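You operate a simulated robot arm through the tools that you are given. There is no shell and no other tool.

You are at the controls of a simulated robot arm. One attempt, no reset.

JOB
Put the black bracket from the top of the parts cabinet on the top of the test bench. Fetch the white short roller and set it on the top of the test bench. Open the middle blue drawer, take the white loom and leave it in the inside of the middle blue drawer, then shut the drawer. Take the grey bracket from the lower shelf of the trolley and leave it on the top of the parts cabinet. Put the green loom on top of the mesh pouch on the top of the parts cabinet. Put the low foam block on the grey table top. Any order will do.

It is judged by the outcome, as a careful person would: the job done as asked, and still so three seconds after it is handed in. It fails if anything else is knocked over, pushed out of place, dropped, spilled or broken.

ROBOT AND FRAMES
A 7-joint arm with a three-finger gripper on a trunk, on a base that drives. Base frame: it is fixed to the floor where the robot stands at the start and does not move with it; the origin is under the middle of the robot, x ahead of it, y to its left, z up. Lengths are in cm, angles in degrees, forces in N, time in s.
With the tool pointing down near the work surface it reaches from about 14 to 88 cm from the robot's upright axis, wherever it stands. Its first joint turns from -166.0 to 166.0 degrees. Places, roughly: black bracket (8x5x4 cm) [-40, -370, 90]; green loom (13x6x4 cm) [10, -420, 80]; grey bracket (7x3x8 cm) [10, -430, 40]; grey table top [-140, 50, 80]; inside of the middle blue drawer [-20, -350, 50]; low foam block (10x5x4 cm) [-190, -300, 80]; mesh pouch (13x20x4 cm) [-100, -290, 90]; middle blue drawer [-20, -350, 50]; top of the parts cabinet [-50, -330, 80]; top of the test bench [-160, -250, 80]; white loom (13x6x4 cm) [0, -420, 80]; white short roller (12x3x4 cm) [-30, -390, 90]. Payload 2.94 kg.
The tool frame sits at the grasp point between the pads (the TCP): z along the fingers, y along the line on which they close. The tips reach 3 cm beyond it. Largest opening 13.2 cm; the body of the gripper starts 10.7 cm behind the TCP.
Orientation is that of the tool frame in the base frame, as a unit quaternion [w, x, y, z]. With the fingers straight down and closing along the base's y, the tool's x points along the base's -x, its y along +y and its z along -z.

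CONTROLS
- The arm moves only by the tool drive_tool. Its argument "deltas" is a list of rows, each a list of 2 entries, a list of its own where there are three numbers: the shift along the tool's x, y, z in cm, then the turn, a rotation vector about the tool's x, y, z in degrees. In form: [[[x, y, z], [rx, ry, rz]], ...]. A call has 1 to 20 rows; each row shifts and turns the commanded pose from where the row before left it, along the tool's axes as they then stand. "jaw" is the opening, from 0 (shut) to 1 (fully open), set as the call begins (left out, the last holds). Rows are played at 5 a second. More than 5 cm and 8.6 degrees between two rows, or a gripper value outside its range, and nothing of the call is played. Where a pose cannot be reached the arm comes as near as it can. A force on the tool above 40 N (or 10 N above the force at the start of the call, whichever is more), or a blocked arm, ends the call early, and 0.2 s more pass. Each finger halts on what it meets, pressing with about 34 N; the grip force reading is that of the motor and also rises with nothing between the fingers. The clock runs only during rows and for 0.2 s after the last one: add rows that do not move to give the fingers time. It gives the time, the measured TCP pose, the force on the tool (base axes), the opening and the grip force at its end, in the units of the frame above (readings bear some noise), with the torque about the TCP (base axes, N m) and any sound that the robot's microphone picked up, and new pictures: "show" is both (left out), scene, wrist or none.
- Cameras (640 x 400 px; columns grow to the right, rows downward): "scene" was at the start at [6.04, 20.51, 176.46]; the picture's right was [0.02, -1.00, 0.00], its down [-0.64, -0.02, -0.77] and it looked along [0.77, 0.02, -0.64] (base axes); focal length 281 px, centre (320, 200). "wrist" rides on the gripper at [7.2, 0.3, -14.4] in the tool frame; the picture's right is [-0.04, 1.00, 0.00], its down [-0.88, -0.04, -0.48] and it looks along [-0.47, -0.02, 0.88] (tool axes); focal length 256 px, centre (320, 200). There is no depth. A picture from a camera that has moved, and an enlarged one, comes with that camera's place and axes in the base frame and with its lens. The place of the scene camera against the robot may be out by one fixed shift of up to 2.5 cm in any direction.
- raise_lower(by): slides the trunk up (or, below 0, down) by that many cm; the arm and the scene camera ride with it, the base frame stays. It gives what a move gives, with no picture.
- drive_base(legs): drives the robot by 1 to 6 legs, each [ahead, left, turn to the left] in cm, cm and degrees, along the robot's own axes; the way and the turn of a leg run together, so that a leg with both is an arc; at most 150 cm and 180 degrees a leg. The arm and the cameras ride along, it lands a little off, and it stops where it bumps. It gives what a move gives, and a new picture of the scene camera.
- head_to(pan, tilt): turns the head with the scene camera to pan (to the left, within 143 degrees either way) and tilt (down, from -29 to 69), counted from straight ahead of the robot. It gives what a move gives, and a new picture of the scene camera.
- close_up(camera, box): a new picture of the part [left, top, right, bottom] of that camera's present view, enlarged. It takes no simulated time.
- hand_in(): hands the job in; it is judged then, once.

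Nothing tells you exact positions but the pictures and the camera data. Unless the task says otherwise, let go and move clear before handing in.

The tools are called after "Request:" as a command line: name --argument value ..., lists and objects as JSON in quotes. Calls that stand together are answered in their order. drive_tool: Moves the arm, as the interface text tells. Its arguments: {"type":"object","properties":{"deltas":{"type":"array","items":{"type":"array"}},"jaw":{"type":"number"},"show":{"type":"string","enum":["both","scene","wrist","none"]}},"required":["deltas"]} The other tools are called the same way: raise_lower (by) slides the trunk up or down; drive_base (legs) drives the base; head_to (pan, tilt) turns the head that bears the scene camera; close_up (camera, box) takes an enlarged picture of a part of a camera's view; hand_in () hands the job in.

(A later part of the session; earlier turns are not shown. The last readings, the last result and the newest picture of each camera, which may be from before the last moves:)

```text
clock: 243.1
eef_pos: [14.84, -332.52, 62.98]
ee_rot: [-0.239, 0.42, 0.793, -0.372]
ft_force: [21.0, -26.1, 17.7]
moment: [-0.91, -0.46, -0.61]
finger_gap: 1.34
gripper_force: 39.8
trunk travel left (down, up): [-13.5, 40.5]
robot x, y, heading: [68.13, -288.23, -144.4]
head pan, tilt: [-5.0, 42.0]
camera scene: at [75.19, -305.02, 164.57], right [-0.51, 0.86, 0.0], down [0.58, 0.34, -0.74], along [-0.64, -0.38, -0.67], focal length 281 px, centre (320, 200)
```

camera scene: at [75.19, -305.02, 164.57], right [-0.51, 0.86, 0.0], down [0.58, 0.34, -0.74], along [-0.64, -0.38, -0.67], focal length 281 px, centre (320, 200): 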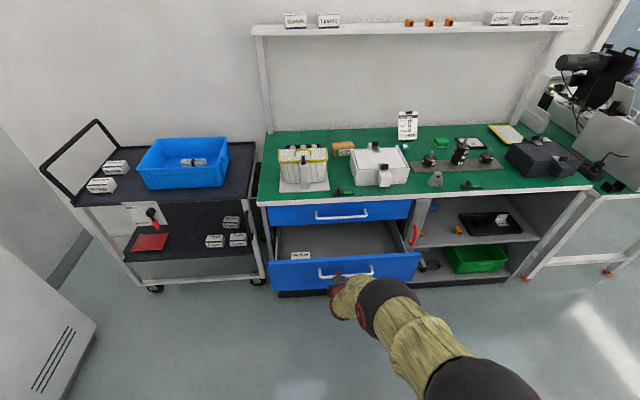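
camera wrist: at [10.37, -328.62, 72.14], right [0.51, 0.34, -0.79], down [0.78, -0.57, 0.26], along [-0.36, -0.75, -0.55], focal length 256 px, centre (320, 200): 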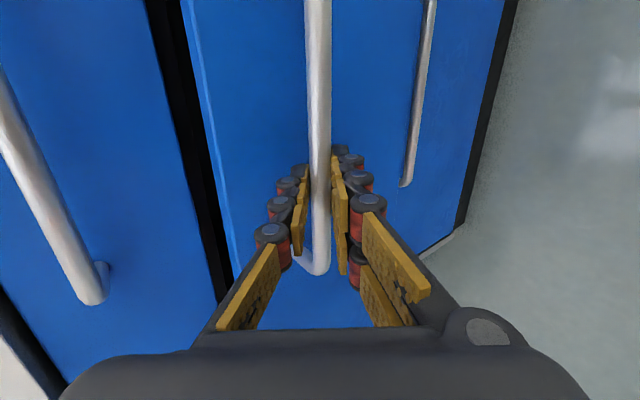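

Drawer is ~20 cm open, with some sideways strain. I'll relieve it by shifting the hand left a little and pull a bit more.

Request:
drive_tool --deltas '[[[-0.8, 0, -0.07], [0, 0, 0]], [[0, 0, 0], [0, 0, 0]]]' --show "none"

Request:
drive_base --legs '[[-6, 0.4, 0]]'

```text
clock: 243.7
eef_pos: [15.14, -332.73, 62.91]
ee_rot: [-0.238, 0.422, 0.791, -0.373]
ft_force: [-22.9, 29.3, 6.8]
moment: [-0.66, -0.36, -1.1]
finger_gap: 1.38
gripper_force: 40.1
trunk travel left (down, up): [-13.5, 40.5]
robot x, y, heading: [68.22, -288.01, -144.6]
head pan, tilt: [-5.0, 42.0]
```

```text
clock: 244.7
eef_pos: [20.65, -329.87, 62.92]
ee_rot: [-0.238, 0.42, 0.792, -0.373]
ft_force: [-18.9, 30.0, 10.7]
moment: [-0.62, -0.34, -1.07]
finger_gap: 1.32
gripper_force: 39.6
trunk travel left (down, up): [-13.5, 40.5]
robot x, y, heading: [73.33, -285.1, -144.5]
head pan, tilt: [-5.0, 42.0]
camera scene: at [80.0, -301.57, 164.62], right [-0.51, 0.86, 0.0], down [0.58, 0.34, -0.74], along [-0.64, -0.38, -0.67], focal length 281 px, centre (320, 200)
```

scene: 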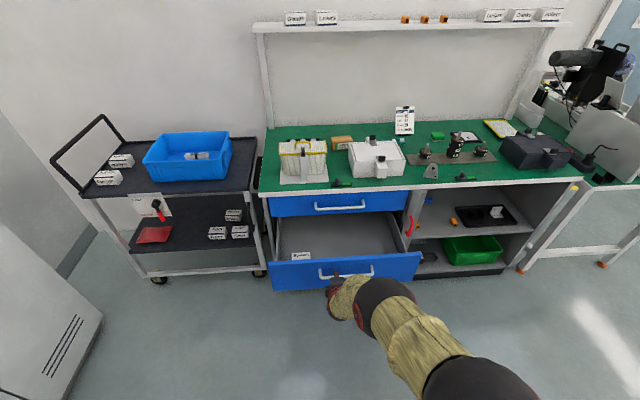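

Open ~27 cm. Releasing the handle and retreating along the finger axis.

Request:
drive_tool --deltas '[[[0, 0, 0], [0, 0, 0]], [[0, 0, 0], [0, 0, 0]], [[0, 0, 0], [0, 0, 0]], [[0, 0, 0], [0, 0, 0]]]' --jaw 0.5 --show "wrist"

Request:
drive_tool --deltas '[[[0, 0, -2], [0, 0, 0]], [[0, 0, -4], [0, 0, 0]], [[0, 0, -4], [0, 0, 0]], [[0, 0, 0], [0, 0, 0]]]'

```text
clock: 245.7
eef_pos: [20.41, -329.9, 62.7]
ee_rot: [-0.238, 0.42, 0.793, -0.372]
ft_force: [1.4, 0.6, 0.6]
moment: [0.0, 0.03, 0.02]
finger_gap: 6.6
gripper_force: 0.0
trunk travel left (down, up): [-13.5, 40.5]
robot x, y, heading: [73.42, -284.74, -144.6]
head pan, tilt: [-5.0, 42.0]
camera wrist: at [26.52, -318.21, 71.92], right [0.51, 0.33, -0.79], down [0.78, -0.57, 0.26], along [-0.36, -0.75, -0.55], focal length 256 px, centre (320, 200)
```

wrist: 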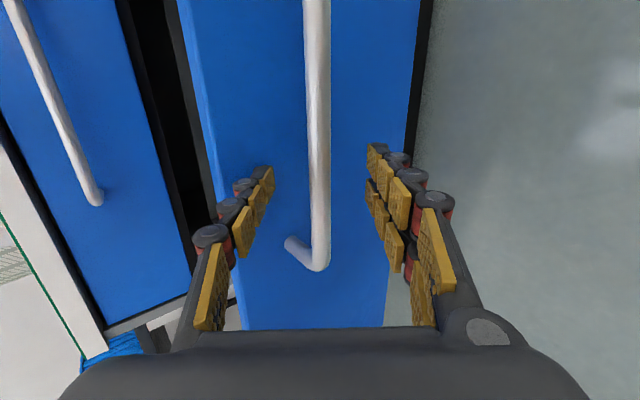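

```text
clock: 246.7
eef_pos: [27.48, -325.96, 68.64]
ee_rot: [-0.24, 0.42, 0.792, -0.372]
ft_force: [-0.2, 1.0, -0.3]
moment: [0.01, -0.01, 0.01]
finger_gap: 6.6
gripper_force: 0.1
trunk travel left (down, up): [-13.5, 40.5]
robot x, y, heading: [73.8, -285.06, -144.6]
head pan, tilt: [-5.0, 42.0]
camera scene: at [80.11, -301.8, 164.58], right [-0.51, 0.86, 0.0], down [0.58, 0.34, -0.74], along [-0.64, -0.38, -0.67], focal length 281 px, centre (320, 200)
camera wrist: at [33.44, -314.24, 77.84], right [0.51, 0.33, -0.79], down [0.78, -0.57, 0.26], along [-0.37, -0.75, -0.55], focal length 256 px, centre (320, 200)
```

scene: 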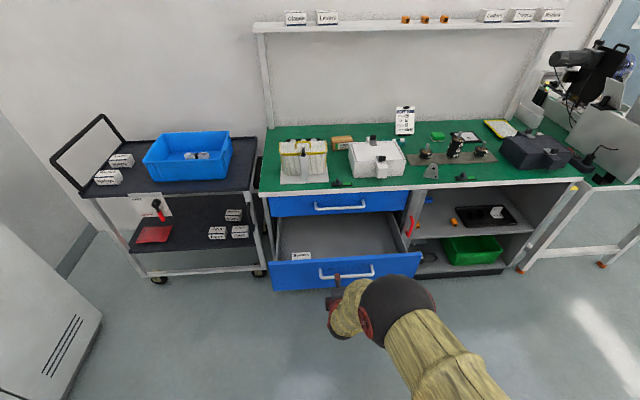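
wrist: 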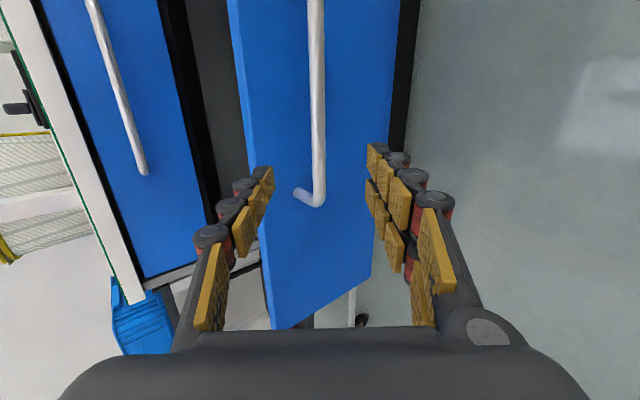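

Drawer stays open. Now bring the tool back to vertical (keeping the 90° yaw, good for the looms), raise the trunk and go to the trolley.

Request:
drive_tool --deltas '[[[0, 0, 0], [-8.5, 0, 0]], [[0, 0, 0], [-8.5, 0, 0]], [[0, 0, 0], [-8.5, 0, 0]], [[0, 0, 0], [-8.5, 0, 0]], [[0, 0, 0], [-8.5, 0, 0]], [[0, 0, 0], [-8.5, 0, 0]], [[0, 0, 0], [0, 0, 0]]]' --show "none"

Request:
raise_lower --by 38

Request:
drive_base --legs '[[27, 40, 0], [26, 37, 0]]'

Request:
head_to --pan 5 --tilt 55

```text
clock: 248.3
eef_pos: [26.99, -325.89, 68.98]
ee_rot: [-0.034, 0.482, 0.875, 0.006]
ft_force: [0.2, 1.3, -0.8]
moment: [0.0, -0.02, 0.0]
finger_gap: 6.59
gripper_force: 0.1
out of reach, approached as far as the arm can: row 5
trunk travel left (down, up): [-13.5, 40.5]
robot x, y, heading: [73.29, -285.23, -144.4]
head pan, tilt: [-5.0, 42.0]
```

```text
clock: 251.9
eef_pos: [27.0, -325.99, 106.78]
ee_rot: [-0.034, 0.481, 0.876, 0.005]
ft_force: [0.1, -0.5, 0.5]
moment: [-0.02, -0.02, -0.02]
finger_gap: 6.6
gripper_force: 0.1
trunk travel left (down, up): [-51.5, 2.5]
robot x, y, heading: [73.42, -285.28, -144.5]
head pan, tilt: [-5.0, 42.0]
```

```text
clock: 257.1
eef_pos: [26.05, -417.51, 107.05]
ee_rot: [-0.035, 0.488, 0.872, 0.006]
ft_force: [0.0, 0.1, -0.2]
moment: [0.02, -0.03, 0.02]
finger_gap: 6.6
gripper_force: 0.0
trunk travel left (down, up): [-51.5, 2.5]
robot x, y, heading: [72.72, -376.87, -145.5]
head pan, tilt: [-5.0, 42.0]
camera scene: at [79.42, -394.2, 202.56], right [-0.5, 0.87, 0.0], down [0.58, 0.33, -0.74], along [-0.65, -0.37, -0.67], focal length 281 px, centre (320, 200)
```

scene: 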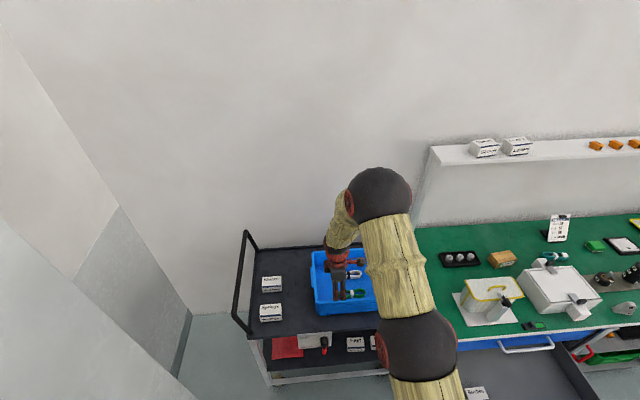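

```text
clock: 257.8
eef_pos: [26.07, -417.46, 106.96]
ee_rot: [-0.034, 0.487, 0.873, 0.006]
ft_force: [0.4, 1.3, 1.2]
moment: [0.0, 0.01, -0.02]
finger_gap: 6.62
gripper_force: 0.2
trunk travel left (down, up): [-51.5, 2.5]
robot x, y, heading: [72.92, -377.16, -145.3]
head pan, tilt: [5.0, 55.0]
camera scene: at [81.13, -394.54, 200.81], right [-0.64, 0.77, 0.0], down [0.63, 0.52, -0.57], along [-0.44, -0.37, -0.82], focal length 281 px, centre (320, 200)
```

scene: 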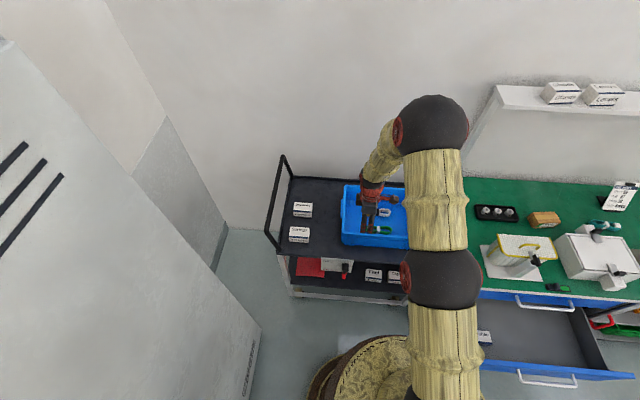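

Request:
drive_tool --deltas '[[[0, 0, 0], [-1.3, -3.7, 0]], [[0, -4, 0], [0, 0, 0]], [[0, -4, 0], [0, 0, 0]], [[0, -4, 0], [0, 0, 0]], [[4, 0, 0], [0, 0, 0]], [[0, 0, 0], [0, 0, 0]]]' --show "wrist"

```text
clock: 259.2
eef_pos: [13.68, -420.63, 107.06]
ee_rot: [0.0, 0.487, 0.873, 0.0]
ft_force: [0.5, -0.1, 0.3]
moment: [0.08, 0.01, 0.01]
finger_gap: 6.6
gripper_force: 0.1
trunk travel left (down, up): [-51.5, 2.5]
robot x, y, heading: [72.96, -376.99, -145.3]
head pan, tilt: [5.0, 55.0]
camera wrist: at [10.03, -414.39, 121.6], right [0.87, 0.49, 0.0], down [0.43, -0.77, 0.47], along [0.23, -0.41, -0.88], focal length 256 px, centre (320, 200)
```

wrist: 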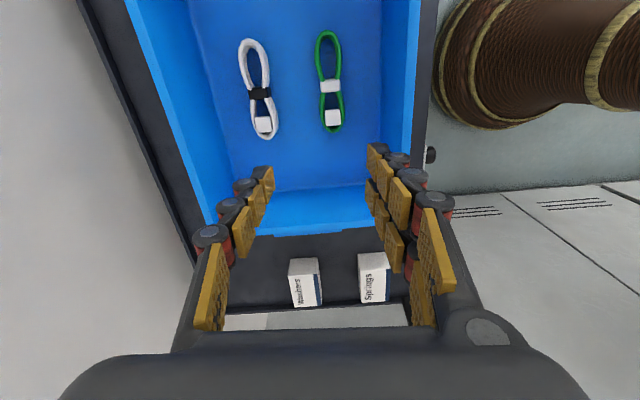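

The looms are clear in the bin. I'll position over the white loom's black tie, aligned with its axis, and descend to z≈92.

Request:
drive_tool --deltas '[[[1.85, -4.25, 0], [0, 0, 0]], [[1.85, -4.25, 0], [0, 0, 0]], [[0, 0, 0], [0, 0, -6]], [[0, 0, 5], [0, 0, 0]], [[0, 0, 5], [0, 0, 0]], [[0, 0, 5], [0, 0, 0]], [[0, 0, 0], [0, 0, 0]]]' --show "wrist"

```text
clock: 260.8
eef_pos: [4.81, -421.53, 92.15]
ee_rot: [-0.001, 0.442, 0.897, 0.0]
ft_force: [0.7, -0.2, -0.6]
moment: [-0.01, 0.05, 0.0]
finger_gap: 6.63
gripper_force: 0.0
trunk travel left (down, up): [-51.5, 2.5]
robot x, y, heading: [72.81, -377.27, -145.3]
head pan, tilt: [5.0, 55.0]
camera wrist: at [0.49, -415.67, 106.59], right [0.82, 0.58, 0.0], down [0.51, -0.72, 0.47], along [0.27, -0.39, -0.88], focal length 256 px, centre (320, 200)
```

wrist: 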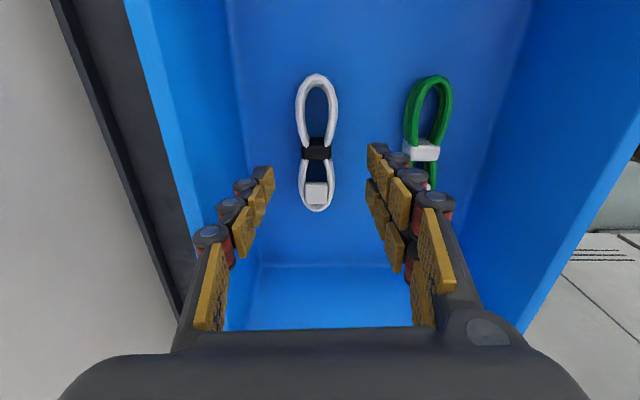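

Request:
drive_tool --deltas '[[[-0.9, -0.3, 0], [0, 0, 0]], [[0, 0, 4], [0, 0, 0]], [[0, 0, 3.5], [0, 0, 0]], [[0, 0, 0], [0, 0, 0]]]' --show "wrist"

```text
clock: 261.8
eef_pos: [5.05, -422.5, 84.77]
ee_rot: [-0.002, 0.442, 0.897, 0.0]
ft_force: [-0.3, -0.5, 0.5]
moment: [-0.02, 0.01, -0.01]
finger_gap: 6.61
gripper_force: 0.0
trunk travel left (down, up): [-51.5, 2.5]
robot x, y, heading: [73.22, -377.32, -145.3]
head pan, tilt: [5.0, 55.0]
camera wrist: at [0.69, -416.54, 99.27], right [0.82, 0.58, 0.0], down [0.51, -0.72, 0.47], along [0.27, -0.39, -0.88], focal length 256 px, centre (320, 200)
```

wrist: 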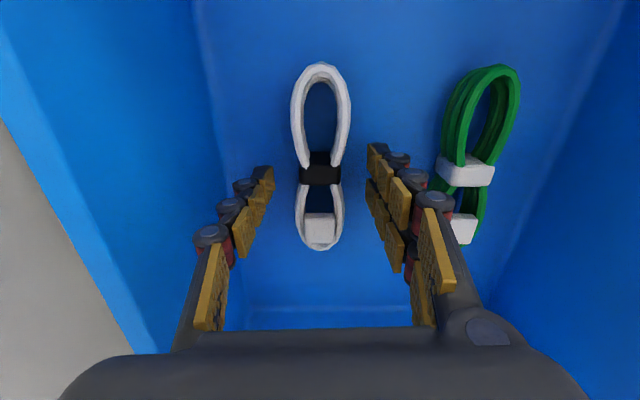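

The loom's top lies only ~1.5 cm below the TCP, so the tips already straddle it. Lowering 0.6 cm and closing.

Request:
drive_tool --deltas '[[[0, 0, 0.6], [0, 0, 0]], [[0, 0, 0], [0, 0, 0]]]' --show "none"

Request:
drive_tool --deltas '[[[0, 0, 0], [0, 0, 0]], [[0, 0, 0], [0, 0, 0]], [[0, 0, 0], [0, 0, 0]], [[0, 0, 0], [0, 0, 0]], [[0, 0, 0], [0, 0, 0]], [[0, 0, 0], [0, 0, 0]]]' --jaw 0.05 --show "wrist"

```text
clock: 262.4
eef_pos: [4.98, -422.47, 84.17]
ee_rot: [-0.001, 0.442, 0.897, 0.0]
ft_force: [-0.6, 0.5, -0.5]
moment: [-0.01, -0.01, 0.01]
finger_gap: 6.61
gripper_force: 0.1
trunk travel left (down, up): [-51.5, 2.5]
robot x, y, heading: [73.01, -377.45, -145.2]
head pan, tilt: [5.0, 55.0]
```

```text
clock: 263.8
eef_pos: [4.93, -422.46, 84.03]
ee_rot: [-0.001, 0.442, 0.897, 0.001]
ft_force: [1.5, -0.2, 1.1]
moment: [0.04, -0.06, 0.05]
finger_gap: 3.8
gripper_force: 34.3
trunk travel left (down, up): [-51.5, 2.5]
robot x, y, heading: [72.87, -376.86, -145.4]
head pan, tilt: [5.0, 55.0]
camera wrist: at [0.7, -416.6, 98.67], right [0.82, 0.58, 0.0], down [0.51, -0.72, 0.47], along [0.27, -0.39, -0.88], focal length 256 px, centre (320, 200)
```

wrist: 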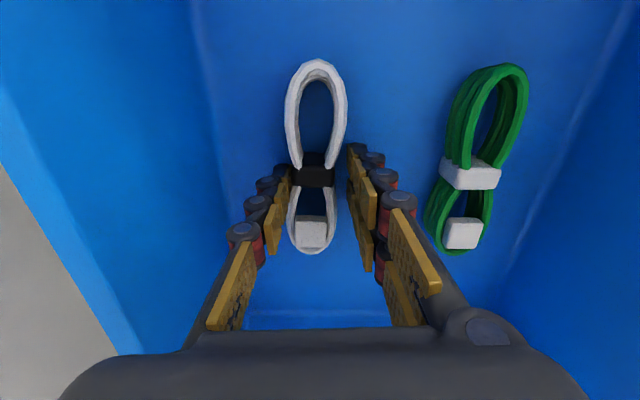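

Gripped (3.8 cm). Lifting.

Request:
drive_tool --deltas '[[[0, 0, -1], [0, 0, 0]], [[0, 0, -2], [0, 0, 0]], [[0, 0, -2], [0, 0, 0]], [[0, 0, 0], [0, 0, 0]]]' --show "wrist"

```text
clock: 264.8
eef_pos: [4.95, -422.76, 88.91]
ee_rot: [0.0, 0.441, 0.897, 0.001]
ft_force: [1.4, -1.2, -1.3]
moment: [0.0, -0.01, 0.02]
finger_gap: 3.79
gripper_force: 34.3
trunk travel left (down, up): [-51.5, 2.5]
robot x, y, heading: [72.88, -377.39, -145.4]
head pan, tilt: [5.0, 55.0]
camera wrist: at [0.58, -416.92, 103.41], right [0.82, 0.58, 0.0], down [0.51, -0.72, 0.47], along [0.27, -0.39, -0.88], focal length 256 px, centre (320, 200)
```

wrist: 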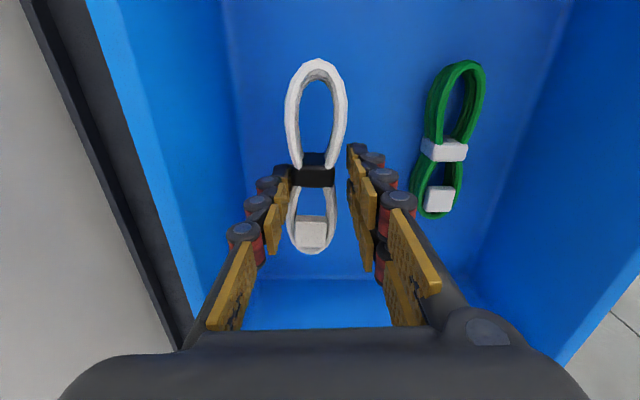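

White loom held. Lifting out, retracting, and driving to the open drawer.

Request:
drive_tool --deltas '[[[0, 0, -4.8], [0, 0, 0]], [[0, 0, -4.8], [0, 0, 0]], [[0, 0, -4.8], [0, 0, 0]], [[0, 0, -4.8], [0, 0, 0]], [[0, 0, -3], [0, 0, 0]], [[0, 4.4, 0], [0, 0, 0]], [[0, 4.4, 0], [0, 0, 0]], [[0, 4.4, 0], [0, 0, 0]], [[0, 4.4, 0], [0, 0, 0]], [[0, 4.4, 0], [0, 0, 0]], [[0, 0, 0], [0, 0, 0]]]' --show "wrist"

Request:
drive_base --legs '[[-28, 0, 0], [3, -78, 1]]'

Request:
head_to --pan 0 --tilt 55

```text
clock: 267.2
eef_pos: [22.23, -409.55, 111.08]
ee_rot: [0.0, 0.441, 0.897, 0.0]
ft_force: [-0.1, 0.2, -1.3]
moment: [0.02, -0.03, -0.02]
finger_gap: 3.83
gripper_force: 33.8
trunk travel left (down, up): [-51.5, 2.5]
robot x, y, heading: [72.84, -377.08, -145.4]
head pan, tilt: [5.0, 55.0]
camera wrist: at [17.85, -403.62, 125.54], right [0.82, 0.58, 0.0], down [0.51, -0.72, 0.47], along [0.27, -0.39, -0.88], focal length 256 px, centre (320, 200)
```

wrist: 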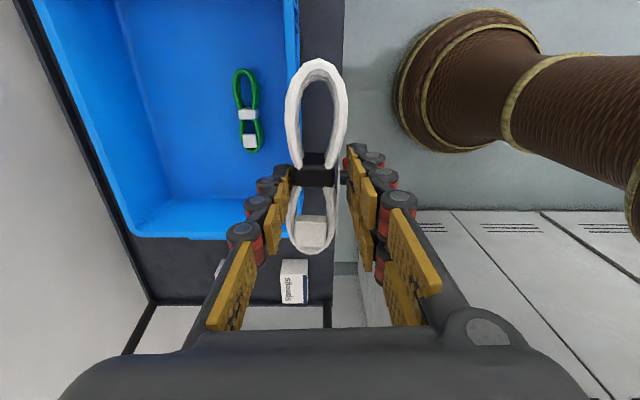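

```text
clock: 273.0
eef_pos: [-1.93, -331.82, 111.08]
ee_rot: [-0.001, 0.432, 0.902, 0.0]
ft_force: [-0.1, 0.4, -0.7]
moment: [0.0, -0.03, 0.01]
finger_gap: 3.82
gripper_force: 34.1
trunk travel left (down, up): [-51.5, 2.5]
robot x, y, heading: [48.54, -298.5, -144.3]
head pan, tilt: [5.0, 55.0]
camera scene: at [56.71, -315.63, 200.81], right [-0.66, 0.76, 0.0], down [0.62, 0.54, -0.57], along [-0.43, -0.38, -0.82], focal length 281 px, centre (320, 200)
```

scene: 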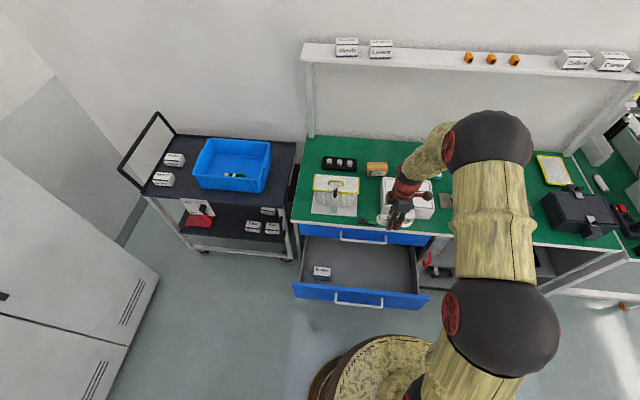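

```text
clock: 273.7
eef_pos: [-1.89, -331.76, 111.03]
ee_rot: [-0.001, 0.432, 0.902, 0.0]
ft_force: [0.2, 0.2, -0.6]
moment: [0.0, -0.02, 0.02]
finger_gap: 3.79
gripper_force: 33.9
trunk travel left (down, up): [-51.5, 2.5]
robot x, y, heading: [48.47, -298.51, -144.2]
head pan, tilt: [0.0, 55.0]
camera scene: at [56.39, -315.22, 200.8], right [-0.59, 0.81, 0.0], down [0.66, 0.48, -0.57], along [-0.46, -0.34, -0.82], focal length 281 px, centre (320, 200)
```

scene: 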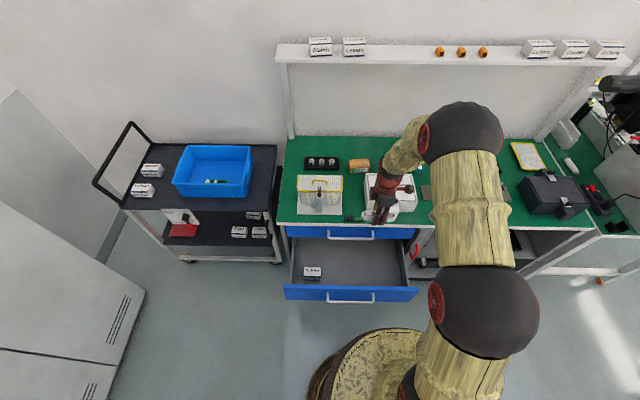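

Request:
drive_tool --deltas '[[[0, 0, 0], [0, 0, 0]]]' --show "wrist"

```text
clock: 274.1
eef_pos: [-1.82, -331.88, 111.0]
ee_rot: [0.0, 0.432, 0.902, 0.001]
ft_force: [-0.6, 0.5, -1.4]
moment: [0.02, 0.01, 0.03]
finger_gap: 3.82
gripper_force: 33.9
trunk travel left (down, up): [-51.5, 2.5]
robot x, y, heading: [48.18, -298.6, -144.0]
head pan, tilt: [0.0, 55.0]
camera wrist: at [-6.31, -326.07, 125.6], right [0.81, 0.59, 0.0], down [0.52, -0.71, 0.47], along [0.28, -0.38, -0.88], focal length 256 px, centre (320, 200)
```

wrist: 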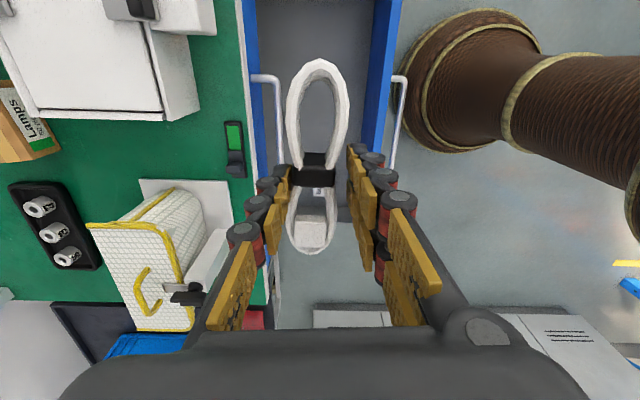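

The drawer opening is right below; corridor between the top drawer's handle and the front panel is ~17 cm. I'll centre (≈1.9 cm back) and lower the trunk 25 cm, then check.

Request:
drive_tool --deltas '[[[0, 1.9, 0], [0, 0, 0]], [[0, 0, 0], [0, 0, 0]]]' --show "none"

Request:
raise_lower --by -22

Request:
drive_tool --deltas '[[[0, 0, 0], [0, 0, 0]]]'

```text
clock: 274.7
eef_pos: [-0.72, -330.7, 111.14]
ee_rot: [-0.001, 0.432, 0.902, 0.001]
ft_force: [0.4, 0.1, -1.6]
moment: [0.01, 0.0, 0.0]
finger_gap: 3.83
gripper_force: 33.8
trunk travel left (down, up): [-51.5, 2.5]
robot x, y, heading: [48.39, -298.59, -144.0]
head pan, tilt: [0.0, 55.0]
```

```text
clock: 277.0
eef_pos: [-0.49, -330.74, 89.28]
ee_rot: [-0.001, 0.432, 0.902, 0.0]
ft_force: [0.0, 0.7, -0.3]
moment: [0.04, 0.01, 0.0]
finger_gap: 3.84
gripper_force: 33.8
trunk travel left (down, up): [-29.5, 24.5]
robot x, y, heading: [48.59, -298.35, -144.0]
head pan, tilt: [0.0, 55.0]
```

```text
clock: 277.4
eef_pos: [-0.61, -330.75, 89.21]
ee_rot: [-0.001, 0.432, 0.902, 0.0]
ft_force: [0.4, 0.0, -1.2]
moment: [0.0, -0.01, 0.0]
finger_gap: 3.81
gripper_force: 33.5
trunk travel left (down, up): [-29.5, 24.5]
robot x, y, heading: [48.38, -298.45, -144.3]
head pan, tilt: [0.0, 55.0]
camera scene: at [56.38, -315.2, 178.81], right [-0.59, 0.81, 0.0], down [0.66, 0.48, -0.57], along [-0.46, -0.34, -0.82], focal length 281 px, centre (320, 200)
camera wrist: at [-4.94, -324.95, 103.76], right [0.81, 0.59, 0.0], down [0.52, -0.71, 0.47], along [0.28, -0.38, -0.88], focal length 256 px, centre (320, 200)
```

scene: 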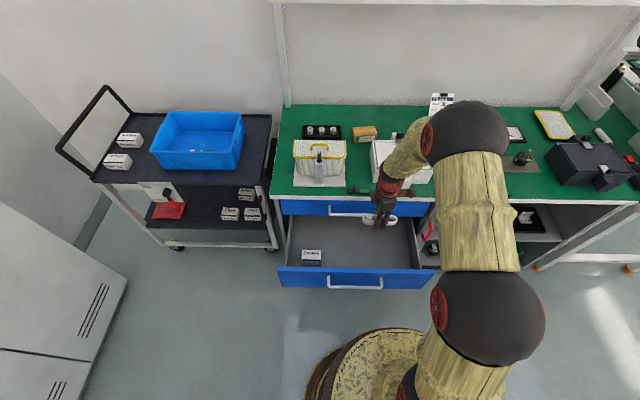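
wrist: 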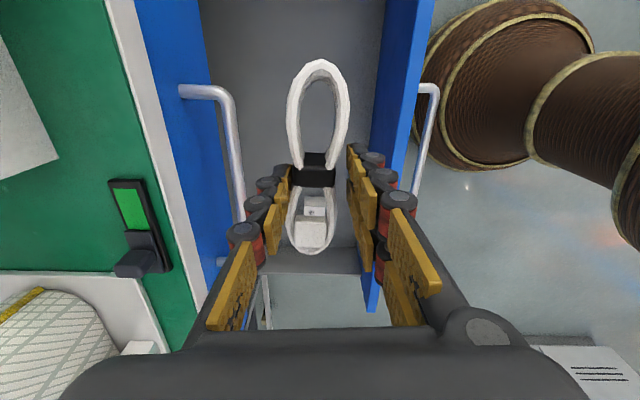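

Corridor centre is ~0.8 cm forward; I'll adjust and align the yaw, then descend carefully.

Request:
drive_tool --deltas '[[[0, -0.8, 0], [0, 0, 0]], [[0, 0, 0], [0, 0, 4]], [[0, 0, 4.5], [0, 0, 0]], [[0, 0, 4.5], [0, 0, 0]], [[0, 0, 4.5], [0, 0, 0]], [[0, 0, 0], [0, 0, 0]]]'

```text
clock: 278.8
eef_pos: [-1.17, -331.16, 75.89]
ee_rot: [-0.002, 0.463, 0.886, 0.0]
ft_force: [0.8, 0.2, -0.9]
moment: [0.0, -0.01, 0.0]
finger_gap: 3.81
gripper_force: 34.4
trunk travel left (down, up): [-29.5, 24.5]
robot x, y, heading: [48.21, -298.72, -144.3]
head pan, tilt: [0.0, 55.0]
camera scene: at [56.34, -315.21, 178.81], right [-0.59, 0.81, 0.0], down [0.66, 0.48, -0.57], along [-0.46, -0.34, -0.82], focal length 281 px, centre (320, 200)
camera wrist: at [-5.07, -325.13, 90.39], right [0.84, 0.53, 0.0], down [0.47, -0.74, 0.47], along [0.25, -0.4, -0.88], focal length 256 px, centre (320, 200)
```

scene: 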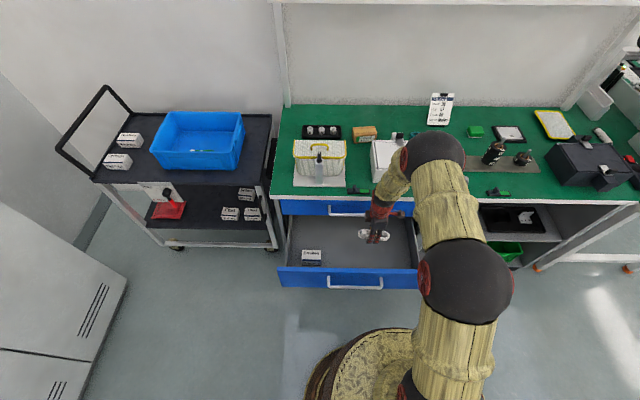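
wrist: 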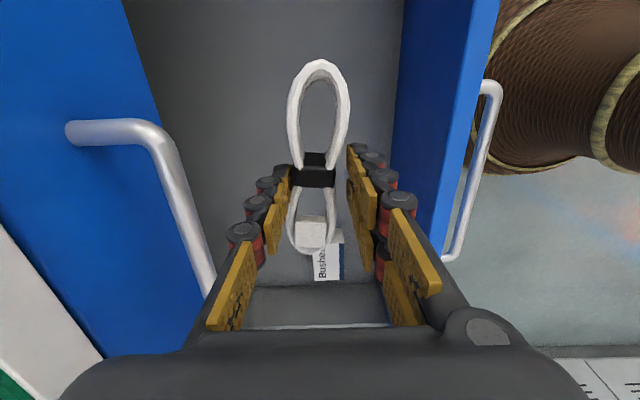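

The top drawer's handle limits the space on the left; its right end is 4 cm right of the hand. I'll shift 7 cm right (past the handle end) and 2.3 cm forward, then descend.

Request:
drive_tool --deltas '[[[3.5, 0, 0], [0, 0, 0]], [[3.5, 0, 0], [0, 0, 0]], [[0, -2.2, 0], [0, 0, 0]], [[0, 0, 4], [0, 0, 0]], [[0, 0, 0], [0, 0, 0]]]'

```text
clock: 280.0
eef_pos: [-6.91, -326.9, 71.7]
ee_rot: [-0.001, 0.463, 0.886, 0.0]
ft_force: [-0.2, -0.6, -0.8]
moment: [0.02, -0.01, 0.03]
finger_gap: 3.81
gripper_force: 34.0
trunk travel left (down, up): [-29.5, 24.5]
robot x, y, heading: [48.55, -298.44, -144.0]
head pan, tilt: [0.0, 55.0]
camera scene: at [56.33, -315.19, 178.81], right [-0.59, 0.81, 0.0], down [0.66, 0.48, -0.57], along [-0.46, -0.34, -0.82], focal length 281 px, centre (320, 200)
camera wrist: at [-10.96, -320.85, 86.27], right [0.84, 0.53, 0.0], down [0.47, -0.74, 0.47], along [0.25, -0.4, -0.88], focal length 256 px, centre (320, 200)
```

scene: 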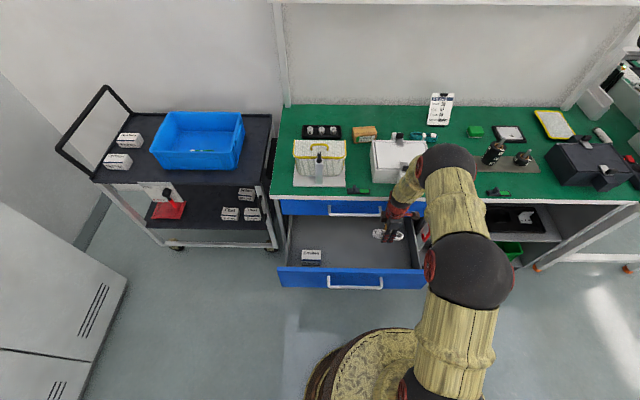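
wrist: 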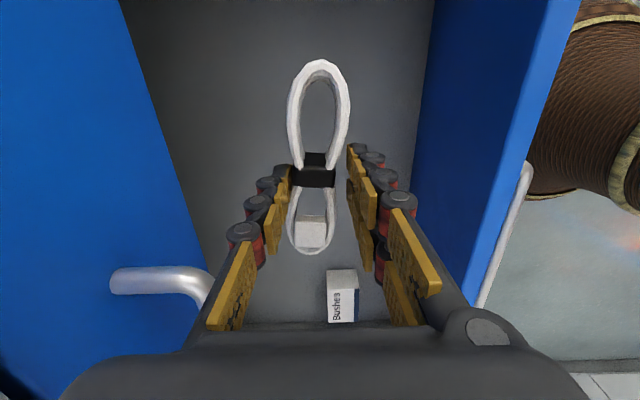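

Re-reading the picture: the panel's inner top edge is actually ~12 cm back, so there's more room. I'll shift 1.5 cm back and 2 cm right, then continue down.

Request:
drive_tool --deltas '[[[2, 1.5, 0], [0, 0, 0]], [[0, 0, 4], [0, 0, 0]], [[0, 0, 4], [0, 0, 0]], [[0, 0, 0], [0, 0, 0]]]'

```text
clock: 281.0
eef_pos: [-6.69, -324.16, 63.71]
ee_rot: [0.0, 0.464, 0.886, 0.001]
ft_force: [-0.4, 0.0, -0.4]
moment: [0.0, 0.01, 0.0]
finger_gap: 3.81
gripper_force: 34.0
trunk travel left (down, up): [-29.5, 24.5]
robot x, y, heading: [48.21, -298.5, -144.0]
head pan, tilt: [0.0, 55.0]
camera scene: at [56.35, -315.18, 178.81], right [-0.59, 0.81, 0.0], down [0.66, 0.48, -0.57], along [-0.46, -0.34, -0.82], focal length 281 px, centre (320, 200)
camera wrist: at [-10.77, -318.24, 78.21], right [0.84, 0.53, 0.0], down [0.47, -0.74, 0.47], along [0.25, -0.4, -0.88], focal length 256 px, centre (320, 200)
```

scene: 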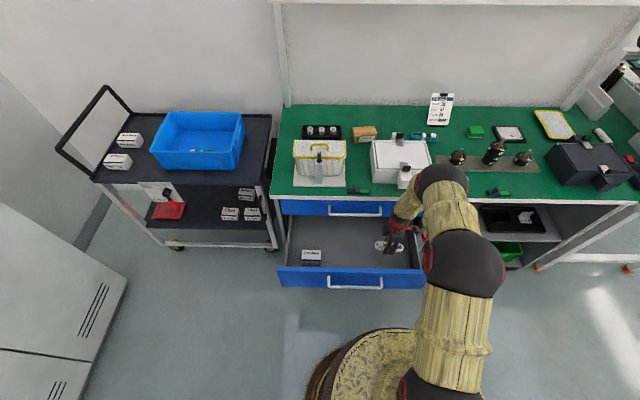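
wrist: 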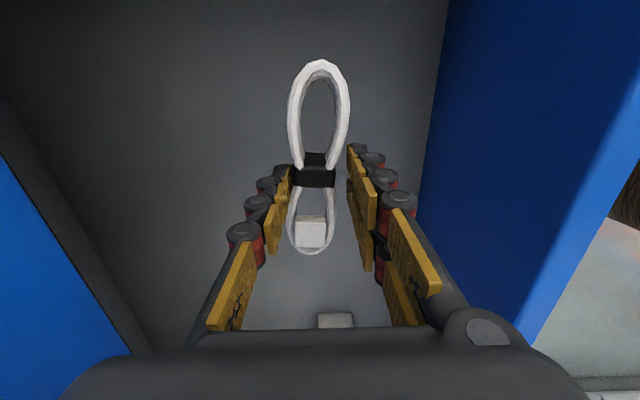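

Request:
drive_tool --deltas '[[[0, 0, 2.5], [0, 0, 0]], [[0, 0, 2], [0, 0, 0]], [[0, 0, 0.8], [0, 0, 0]], [[0, 0, 0], [0, 0, 0]]]' --show "wrist"

```text
clock: 282.0
eef_pos: [-6.86, -324.31, 58.5]
ee_rot: [-0.001, 0.463, 0.887, 0.0]
ft_force: [-0.6, 0.5, -1.1]
moment: [0.01, -0.01, 0.01]
finger_gap: 3.8
gripper_force: 34.2
trunk travel left (down, up): [-29.5, 24.5]
robot x, y, heading: [48.47, -298.39, -143.9]
head pan, tilt: [0.0, 55.0]
camera wrist: at [-10.89, -318.11, 73.12], right [0.84, 0.53, 0.0], down [0.47, -0.74, 0.47], along [0.25, -0.4, -0.88], focal length 256 px, centre (320, 200)
```

wrist: 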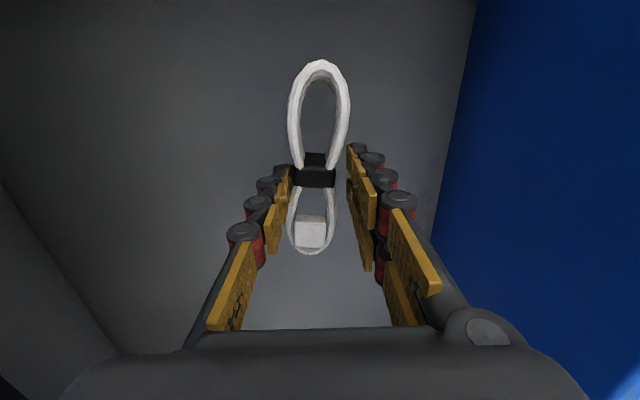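

Request:
drive_tool --deltas '[[[0, 0, 0.7], [0, 0, 0]], [[0, 0, 0.5], [0, 0, 0]], [[0, 0, 0], [0, 0, 0]]]' --show "none"

Request:
drive_tool --deltas '[[[0, 0, 0.5], [0, 0, 0]], [[0, 0, 0.5], [0, 0, 0]], [[0, 0, 0], [0, 0, 0]]]' --show "none"

Request:
drive_tool --deltas '[[[0, 0, 0.5], [0, 0, 0]], [[0, 0, 0.4], [0, 0, 0]], [[0, 0, 0], [0, 0, 0]]]' --show "wrist"

```text
clock: 282.8
eef_pos: [-6.94, -324.33, 57.33]
ee_rot: [-0.001, 0.463, 0.886, 0.001]
ft_force: [0.3, -0.7, -1.3]
moment: [0.0, 0.0, 0.01]
finger_gap: 3.81
gripper_force: 34.3
trunk travel left (down, up): [-29.5, 24.5]
robot x, y, heading: [48.09, -298.72, -144.2]
head pan, tilt: [0.0, 55.0]
```

```text
clock: 283.6
eef_pos: [-6.89, -324.14, 56.43]
ee_rot: [0.0, 0.463, 0.886, 0.0]
ft_force: [0.3, -0.1, -1.5]
moment: [0.02, -0.02, 0.01]
finger_gap: 3.81
gripper_force: 33.9
trunk travel left (down, up): [-29.5, 24.5]
robot x, y, heading: [48.01, -298.3, -144.3]
head pan, tilt: [0.0, 55.0]
```

```text
clock: 284.4
eef_pos: [-6.92, -324.22, 55.42]
ee_rot: [-0.001, 0.463, 0.886, 0.001]
ft_force: [0.0, 0.8, -0.8]
moment: [0.01, -0.04, -0.03]
finger_gap: 3.82
gripper_force: 33.9
trunk travel left (down, up): [-29.5, 24.5]
robot x, y, heading: [48.62, -298.93, -144.3]
head pan, tilt: [0.0, 55.0]
camera wrist: at [-10.96, -318.09, 69.97], right [0.84, 0.53, 0.0], down [0.47, -0.74, 0.47], along [0.25, -0.4, -0.88], focal length 256 px, centre (320, 200)
```

wrist: 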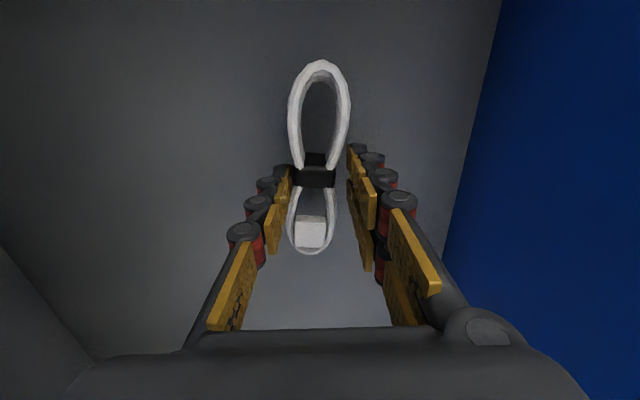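

Request:
drive_tool --deltas '[[[0, 0, 0.5], [0, 0, 0]], [[0, 0, 0.4], [0, 0, 0]], [[0, 0, 0], [0, 0, 0]]]' --show "none"

Request:
drive_tool --deltas '[[[0, 0, 0.4], [0, 0, 0]], [[0, 0, 0.3], [0, 0, 0]], [[0, 0, 0], [0, 0, 0]]]' --show "none"

Request:
drive_tool --deltas '[[[0, 0, 0.3], [0, 0, 0]], [[0, 0, 0.3], [0, 0, 0]], [[0, 0, 0], [0, 0, 0]]]' --show "wrist"

```text
clock: 285.2
eef_pos: [-6.93, -324.19, 54.52]
ee_rot: [0.0, 0.463, 0.886, 0.001]
ft_force: [0.6, -0.3, -0.7]
moment: [0.0, -0.01, -0.04]
finger_gap: 3.79
gripper_force: 33.9
trunk travel left (down, up): [-29.5, 24.5]
robot x, y, heading: [48.37, -298.7, -144.1]
head pan, tilt: [0.0, 55.0]
```

```text
clock: 286.0
eef_pos: [-6.7, -324.08, 53.77]
ee_rot: [-0.001, 0.463, 0.886, 0.0]
ft_force: [0.1, -0.1, -0.4]
moment: [0.0, 0.0, 0.02]
finger_gap: 3.79
gripper_force: 33.9
trunk travel left (down, up): [-29.5, 24.5]
robot x, y, heading: [47.87, -298.61, -144.1]
head pan, tilt: [0.0, 55.0]
```

```text
clock: 286.8
eef_pos: [-6.86, -324.19, 53.09]
ee_rot: [-0.001, 0.463, 0.886, 0.001]
ft_force: [0.3, 0.1, -0.2]
moment: [-0.02, -0.05, 0.0]
finger_gap: 3.81
gripper_force: 33.5
trunk travel left (down, up): [-29.5, 24.5]
robot x, y, heading: [48.45, -298.51, -144.1]
head pan, tilt: [0.0, 55.0]
camera wrist: at [-10.91, -318.12, 67.65], right [0.84, 0.53, 0.0], down [0.47, -0.74, 0.47], along [0.25, -0.4, -0.88], focal length 256 px, centre (320, 200)
```

wrist: 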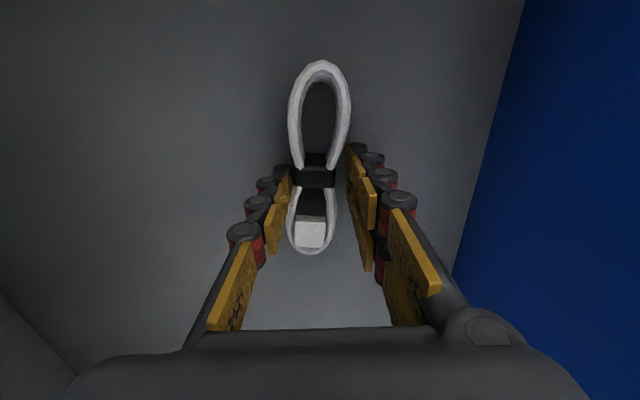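

Request:
drive_tool --deltas '[[[0, 0, 0.4], [0, 0, 0]], [[0, 0, 0], [0, 0, 0]]]' --show "none"

Request:
drive_tool --deltas '[[[0, 0, 0.4], [0, 0, 0]], [[0, 0, 0], [0, 0, 0]]]' --show "none"

Request:
drive_tool --deltas '[[[0, 0, 0.3], [0, 0, 0]], [[0, 0, 0], [0, 0, 0]]]' --show "none"

```text
clock: 287.4
eef_pos: [-6.85, -324.09, 52.8]
ee_rot: [-0.002, 0.463, 0.886, -0.001]
ft_force: [0.1, -0.2, -0.3]
moment: [0.01, -0.02, -0.01]
finger_gap: 3.82
gripper_force: 33.9
trunk travel left (down, up): [-29.5, 24.5]
robot x, y, heading: [48.24, -298.5, -143.9]
head pan, tilt: [0.0, 55.0]
```

```text
clock: 288.0
eef_pos: [-7.08, -324.29, 52.47]
ee_rot: [-0.002, 0.463, 0.887, -0.002]
ft_force: [2.4, -3.4, 27.5]
moment: [-0.13, -0.74, 0.03]
finger_gap: 3.8
gripper_force: 33.5
trunk travel left (down, up): [-29.5, 24.5]
robot x, y, heading: [48.14, -298.61, -143.9]
head pan, tilt: [0.0, 55.0]
```

```text
clock: 288.4
eef_pos: [-7.36, -324.51, 52.51]
ee_rot: [-0.003, 0.463, 0.887, -0.003]
ft_force: [1.5, -4.0, 15.8]
moment: [-0.25, -0.49, -0.01]
finger_gap: 3.82
gripper_force: 33.8
trunk travel left (down, up): [-29.5, 24.5]
robot x, y, heading: [48.44, -298.6, -143.9]
head pan, tilt: [0.0, 55.0]
stopped in row 1: the force on the tool passed its limit at 44 N (the readings are from after the stop); the commanded pose is now the measured one
```

Floor contact at z≈52.5. Releasing the loom and rising out.

Request:
drive_tool --deltas '[[[0, 0, -0.2], [0, 0, 0]], [[0, 0, 0], [0, 0, 0]], [[0, 0, 0], [0, 0, 0]], [[0, 0, 0], [0, 0, 0]]]' --jaw 0.55 --show "wrist"

Request:
drive_tool --deltas '[[[0, 0, -2], [0, 0, 0]], [[0, 0, -4], [0, 0, 0]], [[0, 0, -4.5], [0, 0, 0]], [[0, 0, -4.5], [0, 0, 0]], [[0, 0, -4.5], [0, 0, 0]], [[0, 0, -4.5], [0, 0, 0]], [[0, 0, -4.5], [0, 0, 0]], [[0, 0, 0], [0, 0, 0]]]'

```text
clock: 289.4
eef_pos: [-7.25, -324.45, 52.52]
ee_rot: [-0.001, 0.463, 0.886, -0.002]
ft_force: [0.4, 1.2, -0.1]
moment: [0.0, -0.01, 0.04]
finger_gap: 7.23
gripper_force: 0.1
trunk travel left (down, up): [-29.5, 24.5]
robot x, y, heading: [48.01, -298.82, -144.0]
head pan, tilt: [0.0, 55.0]
camera wrist: at [-11.18, -318.27, 67.03], right [0.84, 0.54, 0.0], down [0.47, -0.74, 0.47], along [0.25, -0.4, -0.88], focal length 256 px, centre (320, 200)
```

wrist: 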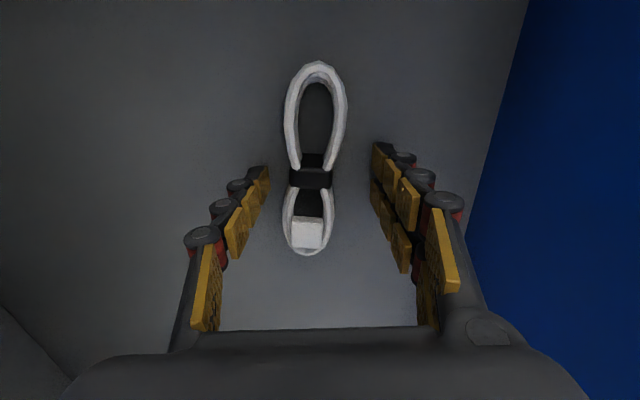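

```text
clock: 291.2
eef_pos: [-6.8, -324.08, 80.83]
ee_rot: [-0.002, 0.463, 0.887, -0.002]
ft_force: [0.3, -0.6, 0.3]
moment: [-0.01, 0.01, -0.03]
finger_gap: 7.26
gripper_force: 0.0
trunk travel left (down, up): [-29.5, 24.5]
robot x, y, heading: [48.04, -298.24, -144.0]
head pan, tilt: [0.0, 55.0]
camera scene: at [56.4, -315.18, 178.8], right [-0.59, 0.81, 0.0], down [0.66, 0.48, -0.57], along [-0.46, -0.34, -0.82], focal length 281 px, centre (320, 200)
camera wrist: at [-10.93, -318.08, 95.56], right [0.84, 0.54, 0.0], down [0.47, -0.74, 0.47], along [0.25, -0.4, -0.88], focal length 256 px, centre (320, 200)
```

scene: 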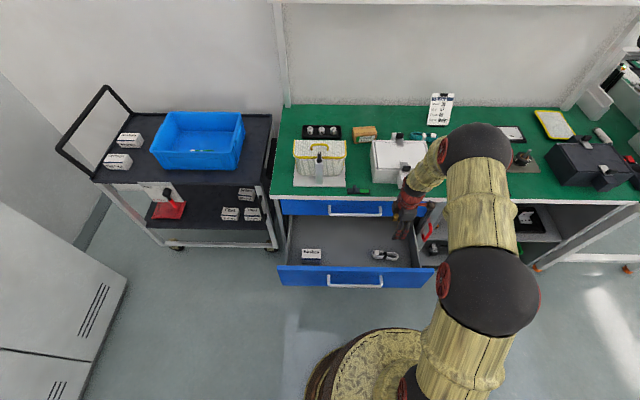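
wrist: 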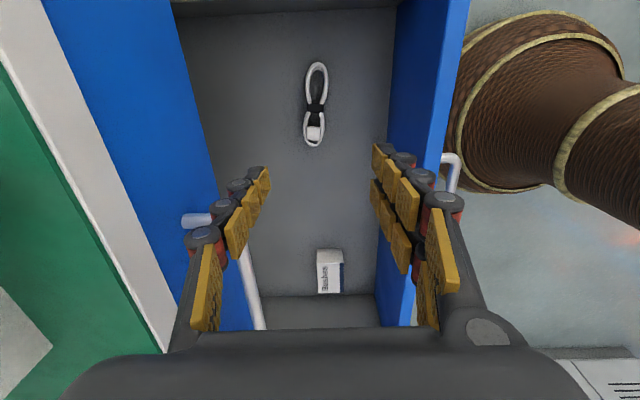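

White loom lies in the drawer. To close it, I'll regrasp the handle as before: back the base off and lower the trunk.

Request:
drive_base --legs '[[-30, 0, 0]]'

Request:
raise_lower --by -14

Request:
drive_tool --deltas '[[[-4, 0, 0], [0, 0, 0]], [[-4, 0, 0], [0, 0, 0]], [[0, 0, 0], [8, 0, 4]], [[0, 0, 0], [8, 0, 0]], [[0, 0, 0], [8, 0, 0]], [[0, 0, 0], [8, 0, 0]], [[0, 0, 0], [8, 0, 0]], [[0, 0, 0], [0, 0, 0]]]'

```text
clock: 293.2
eef_pos: [16.43, -306.7, 81.02]
ee_rot: [-0.002, 0.468, 0.884, -0.002]
ft_force: [0.2, 0.1, 0.2]
moment: [0.01, 0.01, 0.0]
finger_gap: 7.25
gripper_force: 0.1
trunk travel left (down, up): [-29.5, 24.5]
robot x, y, heading: [71.9, -281.59, -144.6]
head pan, tilt: [0.0, 55.0]
camera scene: at [79.97, -298.21, 178.81], right [-0.58, 0.81, 0.0], down [0.67, 0.47, -0.57], along [-0.47, -0.33, -0.82], focal length 281 px, centre (320, 200)
```

scene: 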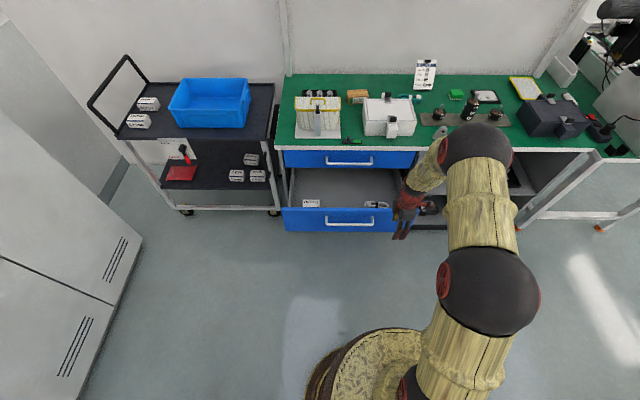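

```text
clock: 294.9
eef_pos: [16.56, -306.64, 67.0]
ee_rot: [-0.002, 0.467, 0.884, -0.003]
ft_force: [-0.6, -0.1, 0.4]
moment: [-0.03, 0.01, -0.03]
finger_gap: 7.26
gripper_force: 0.1
trunk travel left (down, up): [-15.5, 38.5]
robot x, y, heading: [71.7, -281.69, -144.5]
head pan, tilt: [0.0, 55.0]
```

```text
refused: row 3 steps farther than a row can; nothing moved
```

Request:
drive_tool --deltas '[[[0, 4, 0], [0, 0, 0]], [[-4.7, 0, 0], [0, 0, 0]], [[-4.7, 0, 0], [0, 0, 0]], [[-4.7, 0, 0], [0, 0, 0]], [[0, 0, 0], [8, 0, 0]], [[0, 0, 0], [8, 0, 0]], [[0, 0, 0], [8, 0, 0]], [[0, 0, 0], [8, 0, 0]], [[0, 0, 0], [0, 0, 0]]]' --jaw 0.5

```text
clock: 296.9
eef_pos: [27.62, -316.08, 66.95]
ee_rot: [-0.092, 0.458, 0.868, -0.17]
ft_force: [0.2, -1.2, -0.2]
moment: [0.02, -0.03, 0.01]
finger_gap: 6.6
gripper_force: 0.0
out of reach, approached as far as the arm can: row 8
trunk travel left (down, up): [-15.5, 38.5]
robot x, y, heading: [71.86, -281.55, -144.6]
head pan, tilt: [0.0, 55.0]
camera scene: at [79.9, -298.28, 164.8], right [-0.58, 0.81, 0.0], down [0.67, 0.48, -0.57], along [-0.47, -0.33, -0.82], focal length 281 px, centre (320, 200)
camera wrist: at [28.17, -306.96, 80.3], right [0.79, 0.49, -0.38], down [0.62, -0.65, 0.45], along [-0.02, -0.59, -0.81], focal length 256 px, centre (320, 200)
```

scene: 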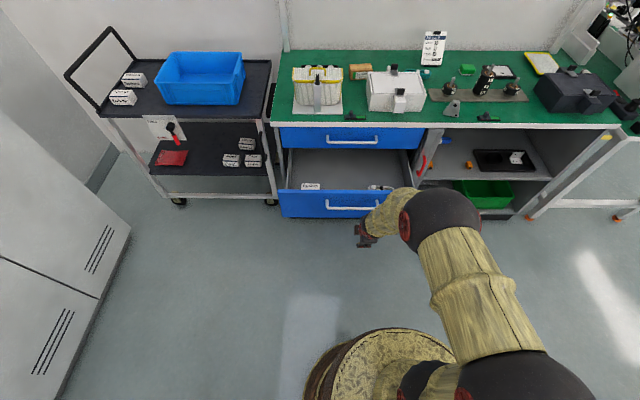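
wrist: 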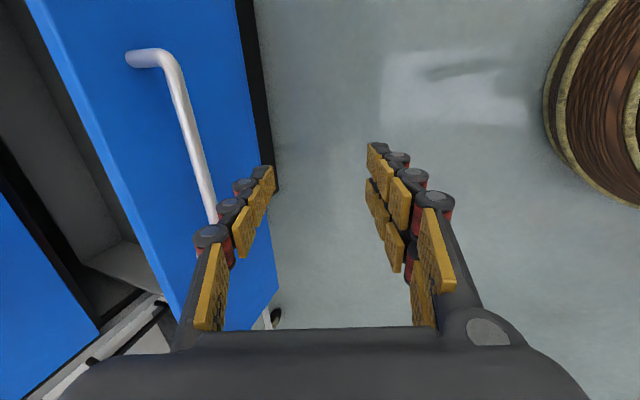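

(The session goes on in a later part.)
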